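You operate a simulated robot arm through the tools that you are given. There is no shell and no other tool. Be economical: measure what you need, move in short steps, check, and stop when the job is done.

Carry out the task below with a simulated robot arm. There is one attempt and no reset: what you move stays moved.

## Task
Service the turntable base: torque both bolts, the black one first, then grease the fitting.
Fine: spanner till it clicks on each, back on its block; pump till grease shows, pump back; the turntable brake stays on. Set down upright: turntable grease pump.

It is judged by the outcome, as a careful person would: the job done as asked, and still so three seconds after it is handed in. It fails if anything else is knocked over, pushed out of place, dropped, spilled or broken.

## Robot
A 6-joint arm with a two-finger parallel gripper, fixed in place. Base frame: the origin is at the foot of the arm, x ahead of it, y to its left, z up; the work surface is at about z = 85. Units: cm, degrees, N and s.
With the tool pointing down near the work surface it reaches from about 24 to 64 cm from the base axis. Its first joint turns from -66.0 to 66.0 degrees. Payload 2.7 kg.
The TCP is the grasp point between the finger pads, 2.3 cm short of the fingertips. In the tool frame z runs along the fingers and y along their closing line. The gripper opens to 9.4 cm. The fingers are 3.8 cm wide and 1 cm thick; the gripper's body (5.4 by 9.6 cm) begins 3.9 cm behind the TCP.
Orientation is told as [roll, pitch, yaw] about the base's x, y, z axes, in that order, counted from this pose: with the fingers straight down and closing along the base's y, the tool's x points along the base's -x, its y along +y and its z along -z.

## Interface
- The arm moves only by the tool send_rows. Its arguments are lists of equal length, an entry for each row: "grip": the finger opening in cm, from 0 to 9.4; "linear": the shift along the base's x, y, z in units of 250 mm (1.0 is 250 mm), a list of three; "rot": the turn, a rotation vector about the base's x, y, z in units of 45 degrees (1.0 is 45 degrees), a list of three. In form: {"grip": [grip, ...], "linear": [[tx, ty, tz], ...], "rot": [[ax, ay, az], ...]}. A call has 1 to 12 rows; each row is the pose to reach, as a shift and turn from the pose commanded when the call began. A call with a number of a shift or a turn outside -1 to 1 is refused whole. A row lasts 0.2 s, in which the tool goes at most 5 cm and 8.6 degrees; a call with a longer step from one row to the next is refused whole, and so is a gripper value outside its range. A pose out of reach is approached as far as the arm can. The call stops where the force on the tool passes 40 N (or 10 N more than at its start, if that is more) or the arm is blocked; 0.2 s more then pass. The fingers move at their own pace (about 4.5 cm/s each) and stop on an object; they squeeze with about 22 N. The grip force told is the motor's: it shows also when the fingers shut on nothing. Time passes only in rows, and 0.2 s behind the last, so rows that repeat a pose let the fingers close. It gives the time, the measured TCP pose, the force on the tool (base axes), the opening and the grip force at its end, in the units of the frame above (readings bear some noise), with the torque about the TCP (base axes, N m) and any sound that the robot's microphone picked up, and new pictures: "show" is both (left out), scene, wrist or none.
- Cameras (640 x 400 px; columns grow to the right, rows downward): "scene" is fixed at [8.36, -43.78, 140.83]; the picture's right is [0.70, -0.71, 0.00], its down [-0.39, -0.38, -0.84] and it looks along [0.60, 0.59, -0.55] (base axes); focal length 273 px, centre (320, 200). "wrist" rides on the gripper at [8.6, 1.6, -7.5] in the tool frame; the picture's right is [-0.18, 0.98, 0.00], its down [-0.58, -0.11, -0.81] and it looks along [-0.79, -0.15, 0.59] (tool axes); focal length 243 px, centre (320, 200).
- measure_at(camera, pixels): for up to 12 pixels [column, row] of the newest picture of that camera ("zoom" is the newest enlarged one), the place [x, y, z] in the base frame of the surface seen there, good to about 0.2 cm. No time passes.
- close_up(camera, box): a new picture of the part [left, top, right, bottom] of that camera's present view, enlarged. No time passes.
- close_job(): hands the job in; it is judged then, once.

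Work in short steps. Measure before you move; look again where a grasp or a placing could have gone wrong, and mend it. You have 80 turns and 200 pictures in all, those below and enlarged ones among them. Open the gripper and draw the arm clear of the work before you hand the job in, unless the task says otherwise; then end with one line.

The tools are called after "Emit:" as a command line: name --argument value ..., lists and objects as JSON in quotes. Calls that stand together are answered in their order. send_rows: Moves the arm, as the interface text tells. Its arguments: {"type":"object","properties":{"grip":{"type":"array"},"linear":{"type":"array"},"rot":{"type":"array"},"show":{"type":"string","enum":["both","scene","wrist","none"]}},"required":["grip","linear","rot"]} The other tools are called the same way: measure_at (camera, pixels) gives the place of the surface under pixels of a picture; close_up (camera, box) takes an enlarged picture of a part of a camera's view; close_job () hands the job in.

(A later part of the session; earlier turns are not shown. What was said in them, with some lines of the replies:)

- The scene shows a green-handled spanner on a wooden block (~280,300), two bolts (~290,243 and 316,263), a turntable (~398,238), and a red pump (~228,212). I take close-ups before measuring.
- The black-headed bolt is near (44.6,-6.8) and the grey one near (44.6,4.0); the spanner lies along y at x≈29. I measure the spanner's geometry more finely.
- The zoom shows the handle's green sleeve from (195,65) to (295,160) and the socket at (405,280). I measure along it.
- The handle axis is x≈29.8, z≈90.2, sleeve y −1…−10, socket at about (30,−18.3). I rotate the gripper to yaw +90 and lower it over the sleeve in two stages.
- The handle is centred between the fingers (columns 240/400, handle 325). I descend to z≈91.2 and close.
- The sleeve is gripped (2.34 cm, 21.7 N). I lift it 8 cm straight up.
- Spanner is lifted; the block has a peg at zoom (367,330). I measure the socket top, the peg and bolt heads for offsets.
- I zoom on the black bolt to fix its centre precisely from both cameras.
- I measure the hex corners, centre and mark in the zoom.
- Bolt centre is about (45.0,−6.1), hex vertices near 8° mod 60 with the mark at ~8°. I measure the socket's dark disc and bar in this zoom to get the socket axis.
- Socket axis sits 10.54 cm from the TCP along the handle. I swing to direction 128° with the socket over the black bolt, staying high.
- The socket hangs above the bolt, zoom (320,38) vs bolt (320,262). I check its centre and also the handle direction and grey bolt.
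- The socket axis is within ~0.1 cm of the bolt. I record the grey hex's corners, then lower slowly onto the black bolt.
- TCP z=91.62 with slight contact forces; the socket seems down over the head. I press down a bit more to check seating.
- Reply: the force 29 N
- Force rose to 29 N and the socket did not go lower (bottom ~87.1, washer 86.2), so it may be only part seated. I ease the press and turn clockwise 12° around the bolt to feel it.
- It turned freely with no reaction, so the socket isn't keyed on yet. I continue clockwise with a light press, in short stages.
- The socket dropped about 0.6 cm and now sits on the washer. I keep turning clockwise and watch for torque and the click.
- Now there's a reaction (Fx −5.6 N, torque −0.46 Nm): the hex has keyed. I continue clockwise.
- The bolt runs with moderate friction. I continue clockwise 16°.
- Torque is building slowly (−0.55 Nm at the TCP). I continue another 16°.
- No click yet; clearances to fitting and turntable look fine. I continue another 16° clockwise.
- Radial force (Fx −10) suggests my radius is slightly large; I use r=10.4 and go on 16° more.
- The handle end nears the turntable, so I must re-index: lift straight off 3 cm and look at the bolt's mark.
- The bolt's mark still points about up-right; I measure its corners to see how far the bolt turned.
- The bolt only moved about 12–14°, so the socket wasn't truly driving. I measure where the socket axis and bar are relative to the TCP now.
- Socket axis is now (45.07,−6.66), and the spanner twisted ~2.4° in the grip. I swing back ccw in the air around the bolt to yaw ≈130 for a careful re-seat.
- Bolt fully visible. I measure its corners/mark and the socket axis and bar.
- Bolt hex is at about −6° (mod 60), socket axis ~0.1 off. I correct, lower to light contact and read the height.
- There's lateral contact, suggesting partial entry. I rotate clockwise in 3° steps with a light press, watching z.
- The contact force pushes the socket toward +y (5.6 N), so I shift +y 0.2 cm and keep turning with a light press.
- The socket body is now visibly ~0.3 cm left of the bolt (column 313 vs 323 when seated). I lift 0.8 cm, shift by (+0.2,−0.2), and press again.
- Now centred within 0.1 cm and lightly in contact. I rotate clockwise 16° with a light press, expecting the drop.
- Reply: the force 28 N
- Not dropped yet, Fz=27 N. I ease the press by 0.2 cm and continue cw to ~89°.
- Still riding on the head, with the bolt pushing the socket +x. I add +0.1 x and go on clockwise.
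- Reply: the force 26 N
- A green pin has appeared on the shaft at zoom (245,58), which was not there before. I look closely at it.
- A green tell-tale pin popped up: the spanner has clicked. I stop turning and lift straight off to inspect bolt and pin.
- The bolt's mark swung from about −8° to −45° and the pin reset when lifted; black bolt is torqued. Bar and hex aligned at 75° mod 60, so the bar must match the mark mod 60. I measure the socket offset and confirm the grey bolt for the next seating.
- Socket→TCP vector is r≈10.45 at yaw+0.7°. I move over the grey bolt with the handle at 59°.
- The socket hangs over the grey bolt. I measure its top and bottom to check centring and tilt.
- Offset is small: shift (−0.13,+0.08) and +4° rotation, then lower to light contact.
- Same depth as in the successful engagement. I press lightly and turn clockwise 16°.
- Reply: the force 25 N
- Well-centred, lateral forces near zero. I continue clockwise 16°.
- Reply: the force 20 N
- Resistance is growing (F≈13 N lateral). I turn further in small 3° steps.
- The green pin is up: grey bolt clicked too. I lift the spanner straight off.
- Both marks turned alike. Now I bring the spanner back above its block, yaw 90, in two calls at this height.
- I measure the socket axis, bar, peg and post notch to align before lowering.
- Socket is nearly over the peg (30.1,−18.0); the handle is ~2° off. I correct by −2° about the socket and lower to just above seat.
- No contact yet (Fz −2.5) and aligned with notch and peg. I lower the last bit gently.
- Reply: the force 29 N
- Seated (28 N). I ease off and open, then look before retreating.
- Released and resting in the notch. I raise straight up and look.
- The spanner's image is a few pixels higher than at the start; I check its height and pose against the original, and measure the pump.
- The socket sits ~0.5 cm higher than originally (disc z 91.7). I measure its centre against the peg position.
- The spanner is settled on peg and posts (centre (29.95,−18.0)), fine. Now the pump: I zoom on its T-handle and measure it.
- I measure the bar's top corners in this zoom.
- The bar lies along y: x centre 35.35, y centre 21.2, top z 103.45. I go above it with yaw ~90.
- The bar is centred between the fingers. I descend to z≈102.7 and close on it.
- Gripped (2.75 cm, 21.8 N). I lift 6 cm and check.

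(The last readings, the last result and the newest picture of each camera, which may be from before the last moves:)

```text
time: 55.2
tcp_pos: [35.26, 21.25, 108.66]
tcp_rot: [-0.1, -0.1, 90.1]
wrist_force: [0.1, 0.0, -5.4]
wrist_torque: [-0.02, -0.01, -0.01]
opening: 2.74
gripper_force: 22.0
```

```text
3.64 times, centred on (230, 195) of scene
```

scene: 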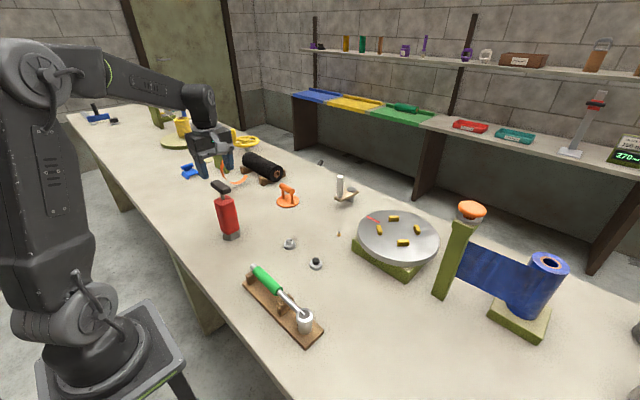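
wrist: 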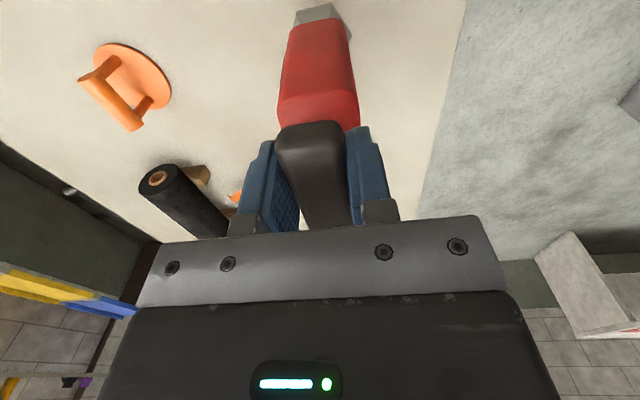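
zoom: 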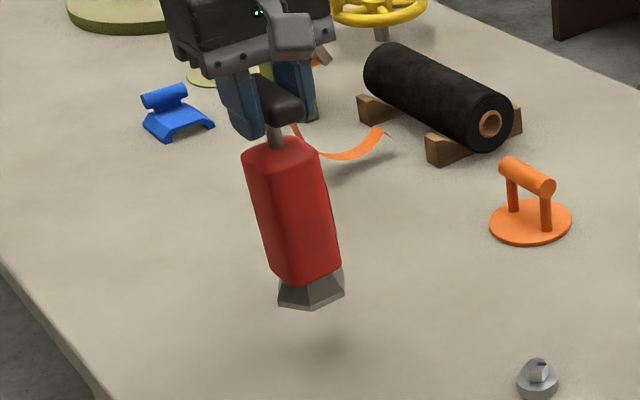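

Pump hangs vertical (5.4 N). I zoom on the fitting to get its centre before carrying over.

Emit:
close_up --camera "scene" --box '[324, 224, 354, 243]'

Emit:
send_rows --grip '[0, 0, 0, 0, 0, 0, 0, 0, 0, 0]' --linear '[[0.06, -0.06, 0.02], [0.17, -0.17, 0.04], [0.28, -0.28, 0.04], [0.39, -0.39, 0.04], [0.5, -0.5, 0.04], [0.61, -0.61, 0.04], [0.71, -0.71, 0.04], [0.79, -0.79, 0.04], [0.84, -0.84, 0.04], [0.84, -0.84, 0.04]]' --rot '[[0, 0, 0], [0, 0, 0], [0, 0, 0], [0, 0, 0], [0, 0, 0], [0, 0, 0], [0, 0, 0], [0, 0, 0], [0, 0, 0], [0, 0, 0]]'

```text
16.00 times, centred on (339, 234) of scene
```

zoom: 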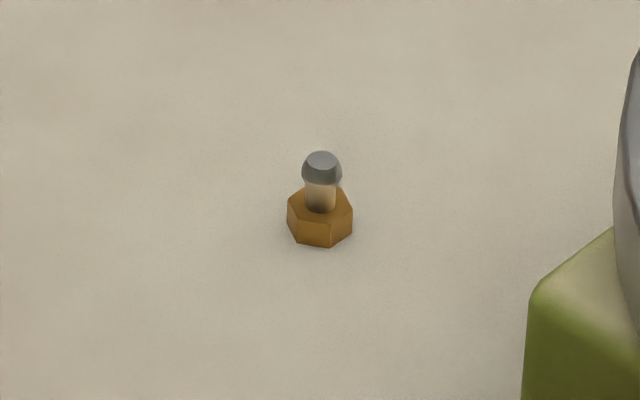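

```text
time: 57.4
tcp_pos: [56.49, 0.22, 109.71]
tcp_rot: [0.0, -0.1, 90.0]
wrist_force: [0.0, 0.0, -4.3]
wrist_torque: [-0.01, 0.02, 0.01]
opening: 2.72
gripper_force: 21.7
```

scene: 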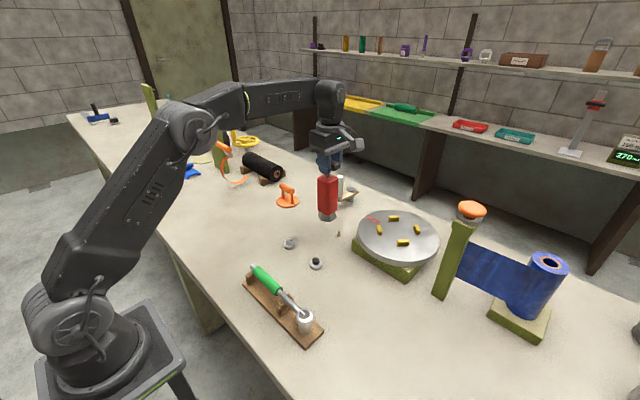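
wrist: 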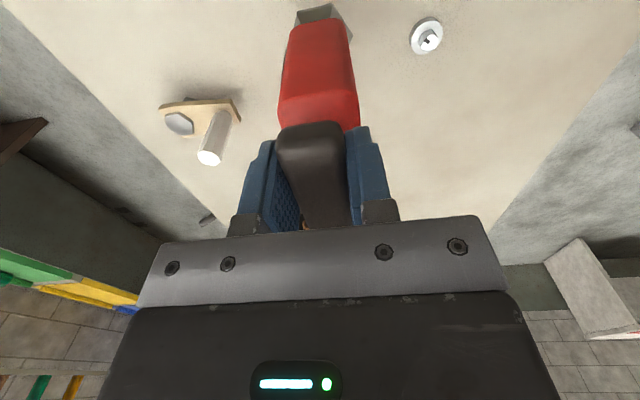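

I zoom on the pump foot and fitting together and measure both.

Emit:
close_up --camera "scene" --box '[304, 165, 364, 245]'

Emit:
measure_at --camera "zoom" --pixels '[[321, 359], [320, 372]]'

```text
5.00 times, centred on (334, 205) of scene
```

zoom: 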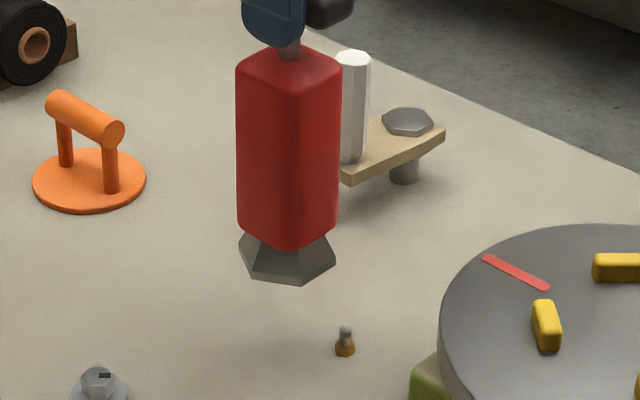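

```text
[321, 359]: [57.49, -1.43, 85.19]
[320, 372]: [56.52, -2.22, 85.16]
```

I measure the foot's rim, the body corners and the fitting.

Emit:
measure_at --camera "zoom" --pixels '[[242, 257], [255, 276], [301, 283], [333, 262], [239, 68], [290, 88], [338, 72], [290, 50], [345, 329], [345, 336], [338, 350], [345, 353]]'

Emit:
close_up --camera "scene" --box '[324, 224, 354, 243]'

Emit:
measure_at --camera "zoom" --pixels '[[322, 160], [306, 162], [337, 162], [320, 180], [290, 205], [350, 205], [297, 236], [329, 240], [351, 225], [320, 200]]'

```text
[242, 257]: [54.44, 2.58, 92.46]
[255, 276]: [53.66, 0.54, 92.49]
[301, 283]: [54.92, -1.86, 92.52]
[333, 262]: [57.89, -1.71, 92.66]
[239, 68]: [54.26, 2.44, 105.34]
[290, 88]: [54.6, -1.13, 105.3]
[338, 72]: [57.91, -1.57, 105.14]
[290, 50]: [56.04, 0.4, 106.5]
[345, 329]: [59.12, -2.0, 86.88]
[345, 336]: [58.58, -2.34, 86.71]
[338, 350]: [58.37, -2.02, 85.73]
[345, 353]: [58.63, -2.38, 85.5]
```

```text
16.00 times, centred on (339, 234) of scene
```

zoom: 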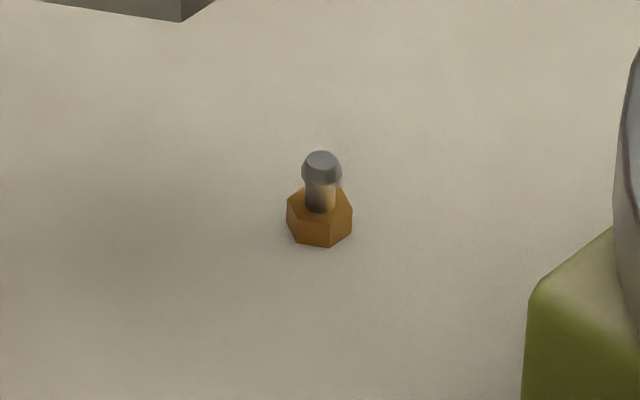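

```text
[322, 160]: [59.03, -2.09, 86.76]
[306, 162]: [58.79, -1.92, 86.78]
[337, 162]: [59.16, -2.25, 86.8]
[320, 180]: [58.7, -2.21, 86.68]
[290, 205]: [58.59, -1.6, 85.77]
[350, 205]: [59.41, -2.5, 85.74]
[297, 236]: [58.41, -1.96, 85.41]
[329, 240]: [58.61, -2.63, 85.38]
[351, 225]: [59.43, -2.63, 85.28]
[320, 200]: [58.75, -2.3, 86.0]
```

Fitting axis ≈(59.0,−2.1); pump axis ≈TCP+(0.05,0.3). I move over it and lower to ~1 cm above the fitting.

Emit:
send_rows --grip '[0, 0, 0, 0, 0, 0]' --linear '[[0.05, -0.053, 0], [0.1, -0.106, 0], [0.1, -0.106, -0.06], [0.1, -0.106, -0.12], [0.1, -0.106, -0.17], [0.1, -0.106, -0.17]]' --rot '[[0, 0, 0], [0, 0, 0], [0, 0, 0], [0, 0, 0], [0, 0, 0], [0, 0, 0]]'

Emit:
close_up --camera "scene" --box '[309, 180, 369, 245]'

```text
time: 58.8
tcp_pos: [58.89, -2.32, 105.41]
tcp_rot: [0.1, -0.1, 90.0]
wrist_force: [0.4, -0.6, -5.2]
wrist_torque: [-0.07, 0.01, 0.01]
opening: 2.75
gripper_force: 21.9
```

scene: 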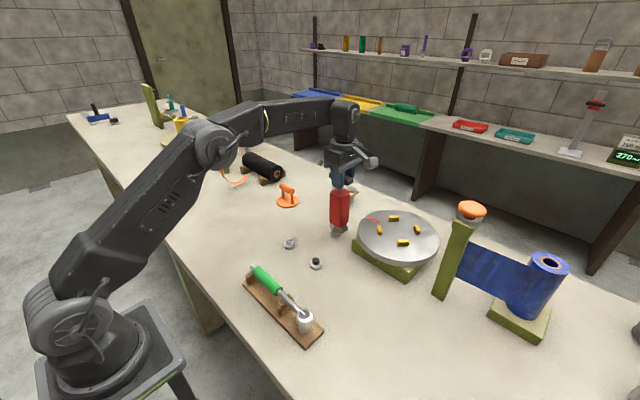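
wrist: 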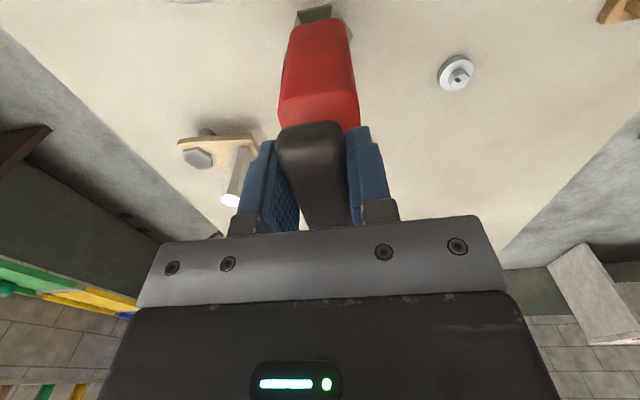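

```text
6.15 times, centred on (339, 212) of scene
```

zoom: 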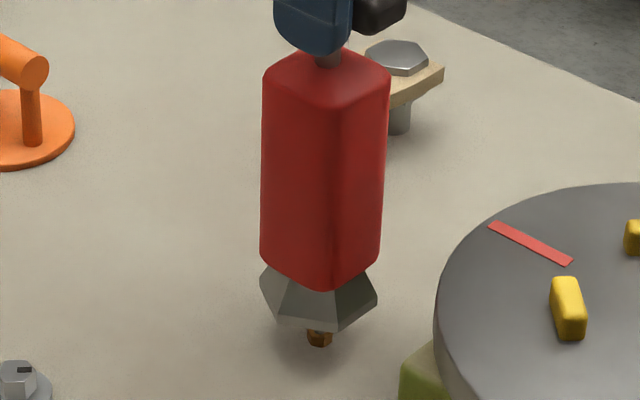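

Laterally aligned in the picture (foot and fitting both at column ~319). I measure the foot's vertices for depth.

Emit:
measure_at --camera "zoom" --pixels '[[263, 284], [280, 319], [335, 328], [375, 297], [264, 82], [323, 104], [387, 84], [320, 338], [308, 342], [330, 345]]'

```text
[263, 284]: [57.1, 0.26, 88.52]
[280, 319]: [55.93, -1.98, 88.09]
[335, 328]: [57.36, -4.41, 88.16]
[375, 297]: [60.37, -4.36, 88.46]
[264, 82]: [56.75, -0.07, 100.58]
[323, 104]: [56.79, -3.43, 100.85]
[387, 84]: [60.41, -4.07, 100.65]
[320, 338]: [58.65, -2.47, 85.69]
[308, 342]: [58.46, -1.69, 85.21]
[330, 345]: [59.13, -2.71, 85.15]
```

Foot centre ≈(58.85,−2.0), within 0.15 of the fitting. I nudge (+0.1,−0.1) and lower until contact.

Emit:
send_rows --grip '[0, 0, 0, 0, 0, 0, 0]' --linear '[[0.004, -0.004, -0.02], [0.004, -0.004, -0.05], [0.004, -0.004, -0.075], [0.004, -0.004, -0.09], [0.004, -0.004, -0.1], [0.004, -0.004, -0.11], [0.004, -0.004, -0.115]]' --rot '[[0, 0, 0], [0, 0, 0], [0, 0, 0], [0, 0, 0], [0, 0, 0], [0, 0, 0], [0, 0, 0]]' --show "none"

Emit:
close_up --camera "scene" --box '[309, 180, 369, 245]'

```text
time: 60.4
tcp_pos: [59.04, -2.5, 102.61]
tcp_rot: [-0.2, -0.1, 90.0]
wrist_force: [-0.9, 0.7, -0.9]
wrist_torque: [0.12, 0.19, -0.01]
opening: 2.76
gripper_force: 22.4
```

```text
6.15 times, centred on (339, 212) of scene
```

zoom: 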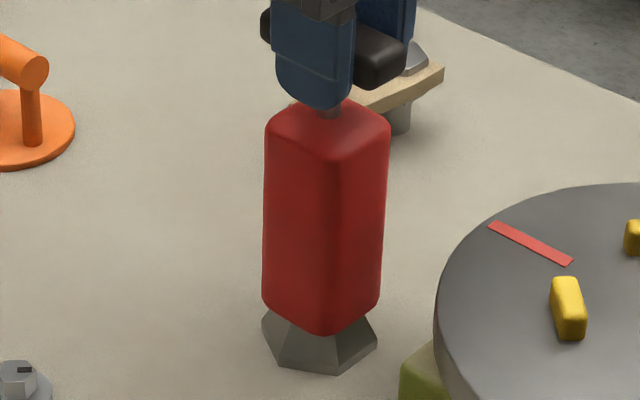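

Seated over the fitting. I try a short pump stroke: down 1.2 cm and back.

Emit:
send_rows --grip '[0, 0, 0, 0, 0, 0]' --linear '[[0, 0, -0.01], [0, 0, -0.02], [0, 0, -0.03], [0, 0, -0.04], [0, 0, -0.048], [0, 0, -0.048]]' --rot '[[0, 0, 0], [0, 0, 0], [0, 0, 0], [0, 0, 0], [0, 0, 0], [0, 0, 0]]' --show "none"

Emit:
close_up --camera "scene" --box '[309, 180, 369, 245]'

```text
time: 61.8
tcp_pos: [58.89, -2.37, 101.34]
tcp_rot: [-0.1, 0.0, 90.0]
wrist_force: [1.2, -2.5, 3.4]
wrist_torque: [-0.22, -0.11, -0.01]
opening: 2.71
gripper_force: 22.5
heard: click
```

```text
6.15 times, centred on (339, 212) of scene
```

zoom: 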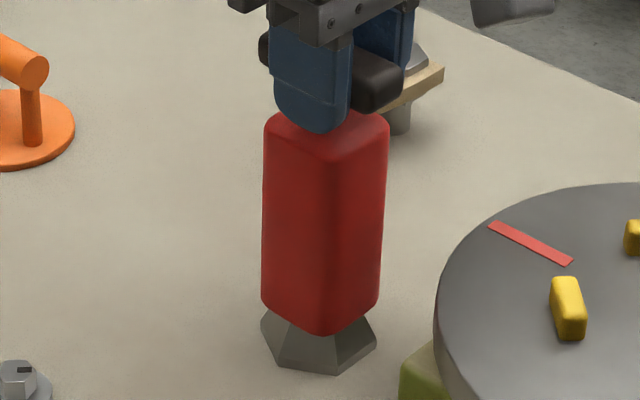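

A click was heard on the stroke and the plunger moved with the body still. I do two more full strokes and watch for grease.

Emit:
send_rows --grip '[0, 0, 0, 0, 0, 0, 0, 0]' --linear '[[0, 0, 0.016], [0, 0, 0.032], [0, 0, 0.048], [0, 0, 0.048], [0, 0, 0.032], [0, 0, 0.016], [0, 0, 0], [0, 0, 0]]' --rot '[[0, 0, 0], [0, 0, 0], [0, 0, 0], [0, 0, 0], [0, 0, 0], [0, 0, 0], [0, 0, 0], [0, 0, 0]]' --show "scene"

Emit:
close_up --camera "scene" --box '[309, 180, 369, 245]'

```text
time: 63.6
tcp_pos: [58.9, -2.36, 101.43]
tcp_rot: [0.0, -0.2, 90.1]
wrist_force: [-0.4, 3.0, 2.6]
wrist_torque: [0.64, -0.12, 0.08]
opening: 2.75
gripper_force: 22.0
heard: click
```

scene: 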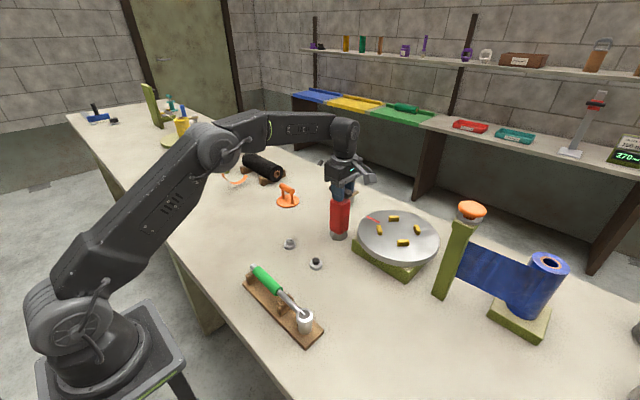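

```text
6.15 times, centred on (339, 212) of scene
```

zoom: 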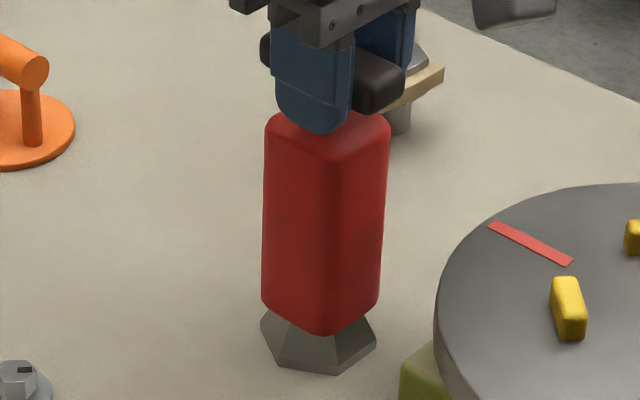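

Each full stroke clicks; no grease visible yet. Another stroke, then I look around the fitting and turntable.

Emit:
send_rows --grip '[0, 0, 0, 0, 0, 0, 0, 0]' --linear '[[0, 0, 0.016], [0, 0, 0.032], [0, 0, 0.048], [0, 0, 0.048], [0, 0, 0.032], [0, 0, 0.016], [0, 0, 0], [0, 0, 0]]' --rot '[[0, 0, 0], [0, 0, 0], [0, 0, 0], [0, 0, 0], [0, 0, 0], [0, 0, 0], [0, 0, 0], [0, 0, 0]]' --show "wrist"

Emit:
close_up --camera "scene" --box '[309, 180, 449, 290]'

```text
time: 65.4
tcp_pos: [59.06, -2.5, 101.37]
tcp_rot: [0.0, 0.0, 89.9]
wrist_force: [-1.3, -2.2, 2.9]
wrist_torque: [-0.27, 0.1, -0.03]
opening: 2.73
gripper_force: 22.6
heard: click
```

wrist: 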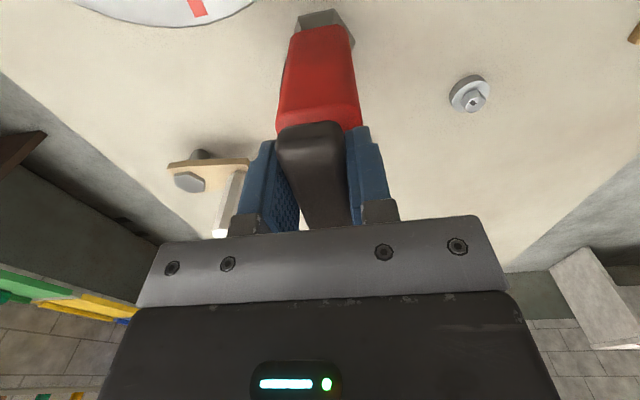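

```text
3.64 times, centred on (379, 235) of scene
```

zoom: 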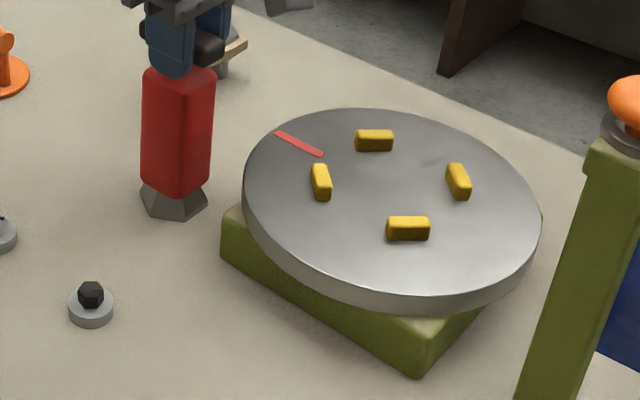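

Three strokes done. Grease may be hidden under the foot, so I lift the pump off and look at the fitting.

Emit:
send_rows --grip '[0, 0, 0, 0, 0, 0, 0]' --linear '[[0, 0, 0.03], [0, 0, 0.06], [0, 0, 0.1], [0, 0, 0.14], [0, 0, 0.19], [0, 0, 0.24], [0, 0, 0.24]]' --rot '[[0, 0, 0], [0, 0, 0], [0, 0, 0], [0, 0, 0], [0, 0, 0], [0, 0, 0], [0, 0, 0]]' --show "none"

Emit:
close_up --camera "scene" --box '[314, 205, 364, 245]'

```text
time: 67.0
tcp_pos: [58.92, -2.47, 107.3]
tcp_rot: [0.0, -0.1, 90.0]
wrist_force: [-0.2, -0.7, -4.1]
wrist_torque: [-0.03, 0.03, -0.03]
opening: 2.72
gripper_force: 21.8
```

```text
10.00 times, centred on (339, 225) of scene
```

zoom: 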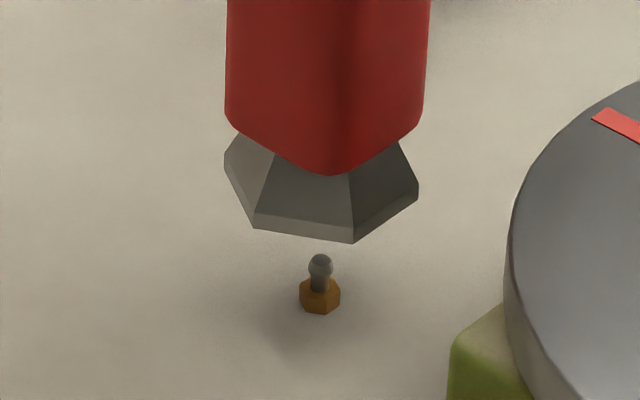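

No grease yet. I check the foot centring again before seating it and pumping with longer strokes.

Emit:
measure_at --camera "zoom" --pixels '[[256, 226], [351, 240], [415, 192], [230, 112], [330, 170], [420, 118], [320, 258], [313, 268], [329, 268], [320, 290]]'

```text
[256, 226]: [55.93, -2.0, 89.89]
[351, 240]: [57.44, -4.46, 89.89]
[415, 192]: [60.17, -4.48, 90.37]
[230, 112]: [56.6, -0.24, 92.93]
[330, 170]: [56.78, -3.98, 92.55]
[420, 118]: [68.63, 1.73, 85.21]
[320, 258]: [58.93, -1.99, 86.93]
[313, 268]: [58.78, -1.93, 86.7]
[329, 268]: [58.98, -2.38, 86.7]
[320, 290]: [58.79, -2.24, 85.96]
```

Foot centre is ~0.3 cm short in x. I shift (+0.25,−0.1), seat it again, and regrip higher on the bar for a longer stroke.

Emit:
send_rows --grip '[0, 0, 0, 0, 0, 0, 4, 4, 4, 4, 0, 0]' --linear '[[0.01, -0.004, -0.03], [0.01, -0.004, -0.08], [0.01, -0.004, -0.13], [0.01, -0.004, -0.165], [0.01, -0.004, -0.188], [0.01, -0.004, -0.188], [0.01, -0.004, -0.188], [0.01, -0.004, -0.188], [0.01, -0.004, -0.16], [0.01, -0.004, -0.14], [0.01, -0.004, -0.14], [0.01, -0.004, -0.14]]' --rot '[[0, 0, 0], [0, 0, 0], [0, 0, 0], [0, 0, 0], [0, 0, 0], [0, 0, 0], [0, 0, 0], [0, 0, 0], [0, 0, 0], [0, 0, 0], [0, 0, 0], [0, 0, 0]]' --show "none"

Emit:
close_up --camera "scene" --box '[309, 170, 369, 245]'

```text
time: 69.6
tcp_pos: [59.15, -2.52, 103.95]
tcp_rot: [0.0, -0.2, 90.0]
wrist_force: [1.3, -0.2, 0.0]
wrist_torque: [-0.01, -0.04, -0.01]
opening: 2.73
gripper_force: 22.6
```

```text
5.33 times, centred on (339, 208) of scene
```

zoom: 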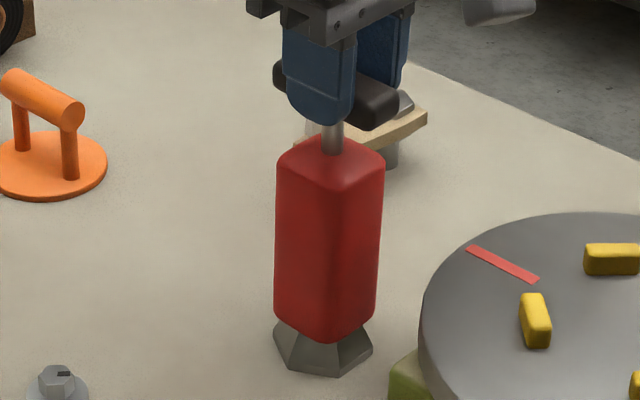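

Regripped high. I now do long strokes: down 2.5 cm, up, down.

Emit:
send_rows --grip '[0, 0, 0, 0, 0, 0, 0, 0, 0, 0, 0, 0]' --linear '[[0, 0, -0.025], [0, 0, -0.05], [0, 0, -0.075], [0, 0, -0.1], [0, 0, -0.075], [0, 0, -0.05], [0, 0, -0.025], [0, 0, 0], [0, 0, -0.025], [0, 0, -0.05], [0, 0, -0.075], [0, 0, -0.1]]' --rot '[[0, 0, 0], [0, 0, 0], [0, 0, 0], [0, 0, 0], [0, 0, 0], [0, 0, 0], [0, 0, 0], [0, 0, 0], [0, 0, 0], [0, 0, 0], [0, 0, 0], [0, 0, 0]]' --show "none"

Emit:
close_up --camera "scene" --box '[309, 170, 369, 245]'

```text
time: 72.2
tcp_pos: [59.06, -2.56, 101.74]
tcp_rot: [-0.4, -0.1, 90.0]
wrist_force: [0.3, 3.4, 18.0]
wrist_torque: [0.12, 0.31, -0.11]
opening: 2.72
gripper_force: 21.8
heard: click, click
```

```text
5.33 times, centred on (339, 208) of scene
```

zoom: 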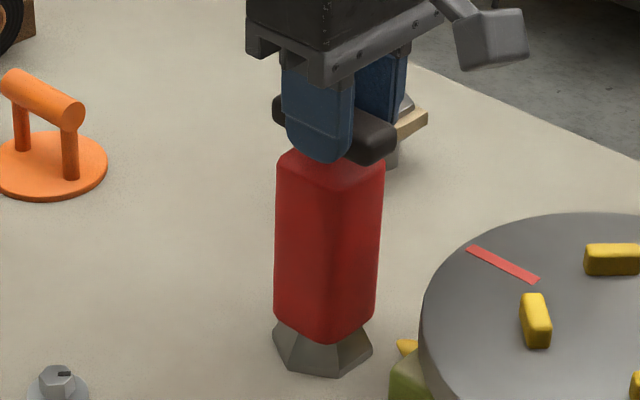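

Something yellow appeared beside the turntable base at zoom (405,347). I look closely.

Emit:
close_up --camera "scene" --box '[335, 215, 385, 255]'

```text
10.00 times, centred on (360, 235) of scene
```

zoom: 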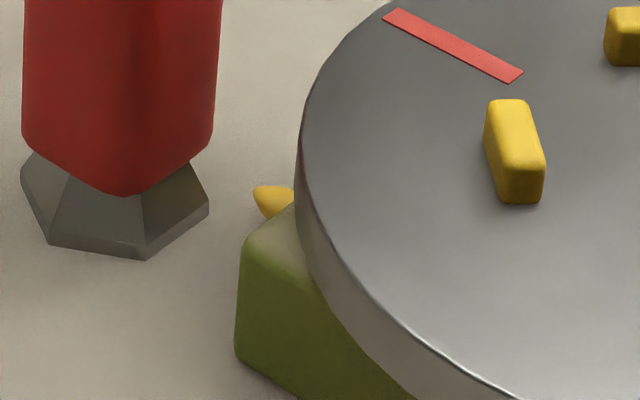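

Grease bead shows at the turntable bearing: stop pumping. I lift the pump clear and carry it back toward its starting place.

Emit:
send_rows --grip '[0, 0, 0, 0, 0, 0, 0, 0]' --linear '[[0, 0, 0.03], [0, 0, 0.06], [0, 0, 0.09], [0, 0, 0.13], [0, 0, 0.18], [0, 0, 0.24], [0, 0, 0.32], [0, 0, 0.32]]' --rot '[[0, 0, 0], [0, 0, 0], [0, 0, 0], [0, 0, 0], [0, 0, 0], [0, 0, 0], [0, 0, 0], [0, 0, 0]]' --show "none"

Emit:
send_rows --grip '[0, 0, 0, 0, 0, 0, 0, 0, 0, 0, 0]' --linear '[[-0.06, 0.06, 0], [-0.17, 0.17, 0], [-0.28, 0.28, 0], [-0.39, 0.39, 0], [-0.5, 0.5, 0], [-0.61, 0.61, 0], [-0.72, 0.72, 0], [-0.82, 0.82, 0], [-0.9, 0.9, 0], [-0.952, 0.95, 0], [-0.952, 0.95, 0]]' --rot '[[0, 0, 0], [0, 0, 0], [0, 0, 0], [0, 0, 0], [0, 0, 0], [0, 0, 0], [0, 0, 0], [0, 0, 0], [0, 0, 0], [0, 0, 0], [0, 0, 0]]'

Emit:
close_up --camera "scene" --box '[190, 140, 270, 250]'

```text
time: 74.0
tcp_pos: [59.1, -2.49, 109.5]
tcp_rot: [0.0, -0.1, 90.1]
wrist_force: [-0.7, -0.1, -4.3]
wrist_torque: [-0.04, 0.01, 0.03]
opening: 2.71
gripper_force: 22.1
```

```text
time: 76.4
tcp_pos: [35.33, 21.1, 109.42]
tcp_rot: [0.0, 0.0, 90.0]
wrist_force: [-0.7, -0.1, -4.8]
wrist_torque: [0.0, 0.0, 0.01]
opening: 2.73
gripper_force: 21.9
```

scene: 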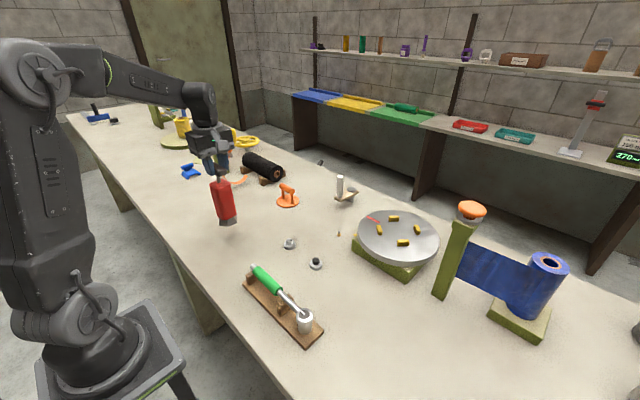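
wrist: 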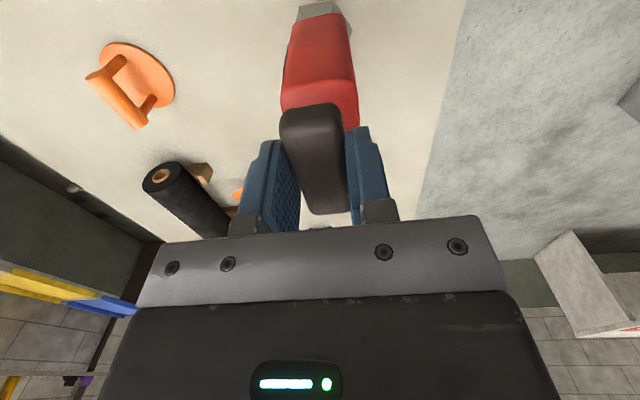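

```text
3.64 times, centred on (230, 195) of scene
```

zoom: 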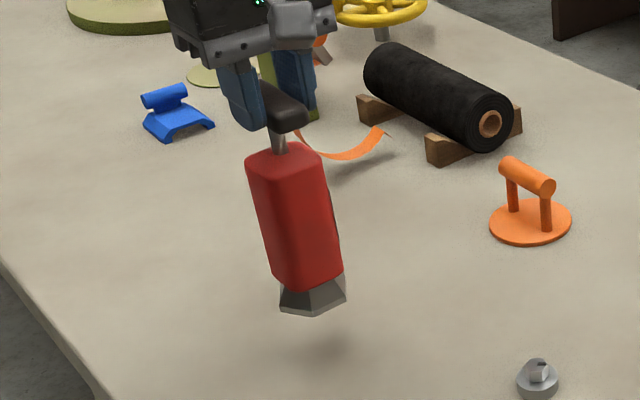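

Above its old spot, hanging straight. I lower slowly until the foot touches.

Emit:
send_rows --grip '[0, 0, 0, 0, 0, 0, 0, 0]' --linear '[[-0.003, 0.003, -0.06], [-0.003, 0.003, -0.12], [-0.003, 0.003, -0.17], [-0.003, 0.003, -0.2], [-0.003, 0.003, -0.212], [-0.003, 0.003, -0.222], [-0.003, 0.003, -0.23], [-0.003, 0.003, -0.23]]' --rot '[[0, 0, 0], [0, 0, 0], [0, 0, 0], [0, 0, 0], [0, 0, 0], [0, 0, 0], [0, 0, 0], [0, 0, 0]]' --show "none"

Emit:
close_up --camera "scene" --box '[190, 140, 270, 250]'

```text
time: 78.2
tcp_pos: [35.44, 21.18, 103.68]
tcp_rot: [-0.1, -0.1, 90.0]
wrist_force: [1.3, -1.5, 0.9]
wrist_torque: [-0.46, -0.11, 0.02]
opening: 2.72
gripper_force: 22.0
```

```text
3.64 times, centred on (230, 195) of scene
```

zoom: 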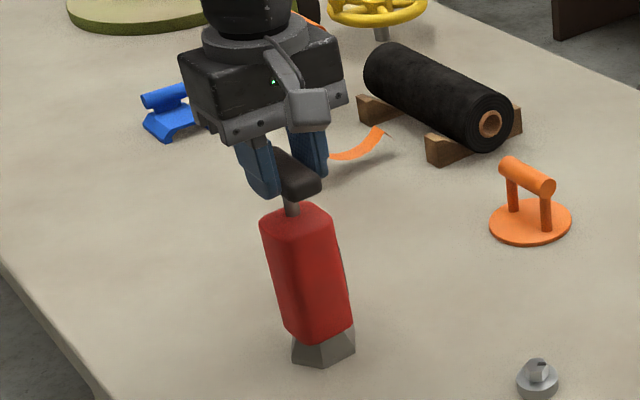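

The foot is on the table (weight gone). I open and rise straight up.

Emit:
send_rows --grip '[2.9, 3.6, 4.8, 6, 6, 6, 6, 6, 6, 6, 6]' --linear '[[0, 0, 0], [0, 0, 0], [0, 0, 0], [0, 0, 0], [0, 0, 0.06], [0, 0, 0.14], [0, 0, 0.24], [0, 0, 0.36], [0, 0, 0.5], [0, 0, 0.6], [0, 0, 0.6]]' --rot '[[0, 0, 0], [0, 0, 0], [0, 0, 0], [0, 0, 0], [0, 0, 0], [0, 0, 0], [0, 0, 0], [0, 0, 0], [0, 0, 0], [0, 0, 0], [0, 0, 0]]'

Emit:
close_up --camera "scene" --box '[190, 160, 350, 270]'

Emit:
close_up --camera "scene" --box '[325, 215, 385, 255]'

```text
time: 80.6
tcp_pos: [35.37, 21.28, 118.74]
tcp_rot: [-0.1, 0.0, 90.0]
wrist_force: [-0.1, -0.5, 0.1]
wrist_torque: [-0.03, -0.03, 0.01]
opening: 5.99
gripper_force: 0.0
```

scene: 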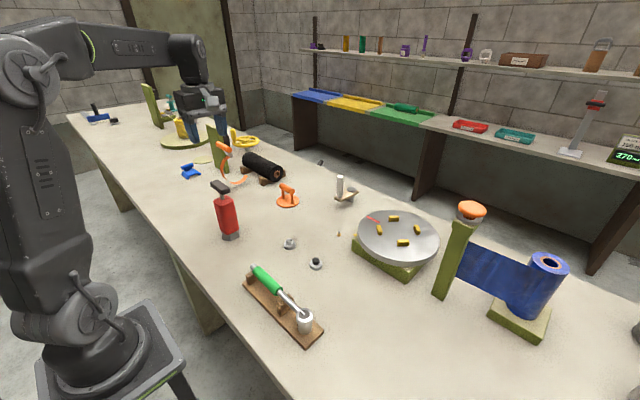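
wrist: 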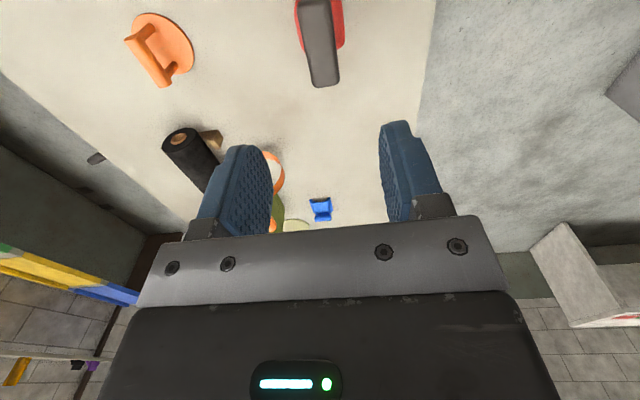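

```text
3.64 times, centred on (270, 215) of scene
```

zoom: 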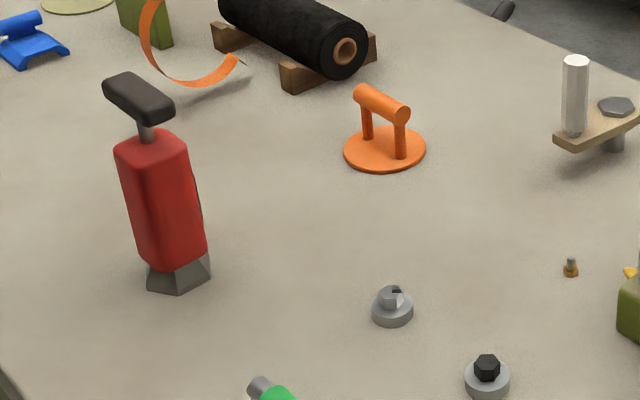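

```text
10.00 times, centred on (355, 235) of scene
```

zoom: 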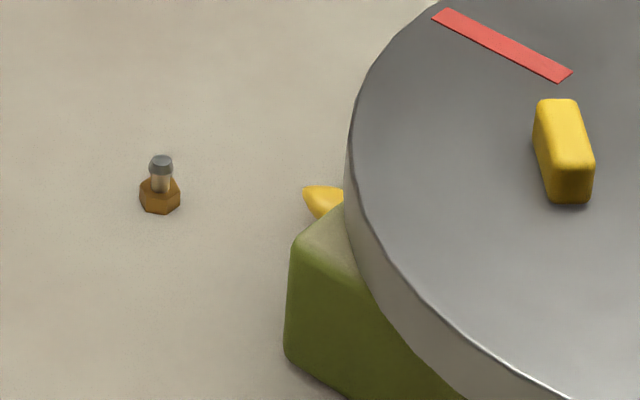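

Both bolts turned about 45° and gave the pin signal. The spanner lies on its block, the pump stands upright in its place, grease shows at the bearing, the brake was never touched, and the arm is clear with the gripper open. I hand in.

Emit:
close_job

```text
The job is handed in.
```

I torqued both bolts, black first, and greased the fitting until a grease bead showed at the turntable. The spanner is back on its block, the pump stands upright where it was, and the brake was not touched. I heard no click from the spanner on either bolt, so I stopped when its green pin popped up, and it now sits about 0.3–0.5 cm higher on the peg than at the start.
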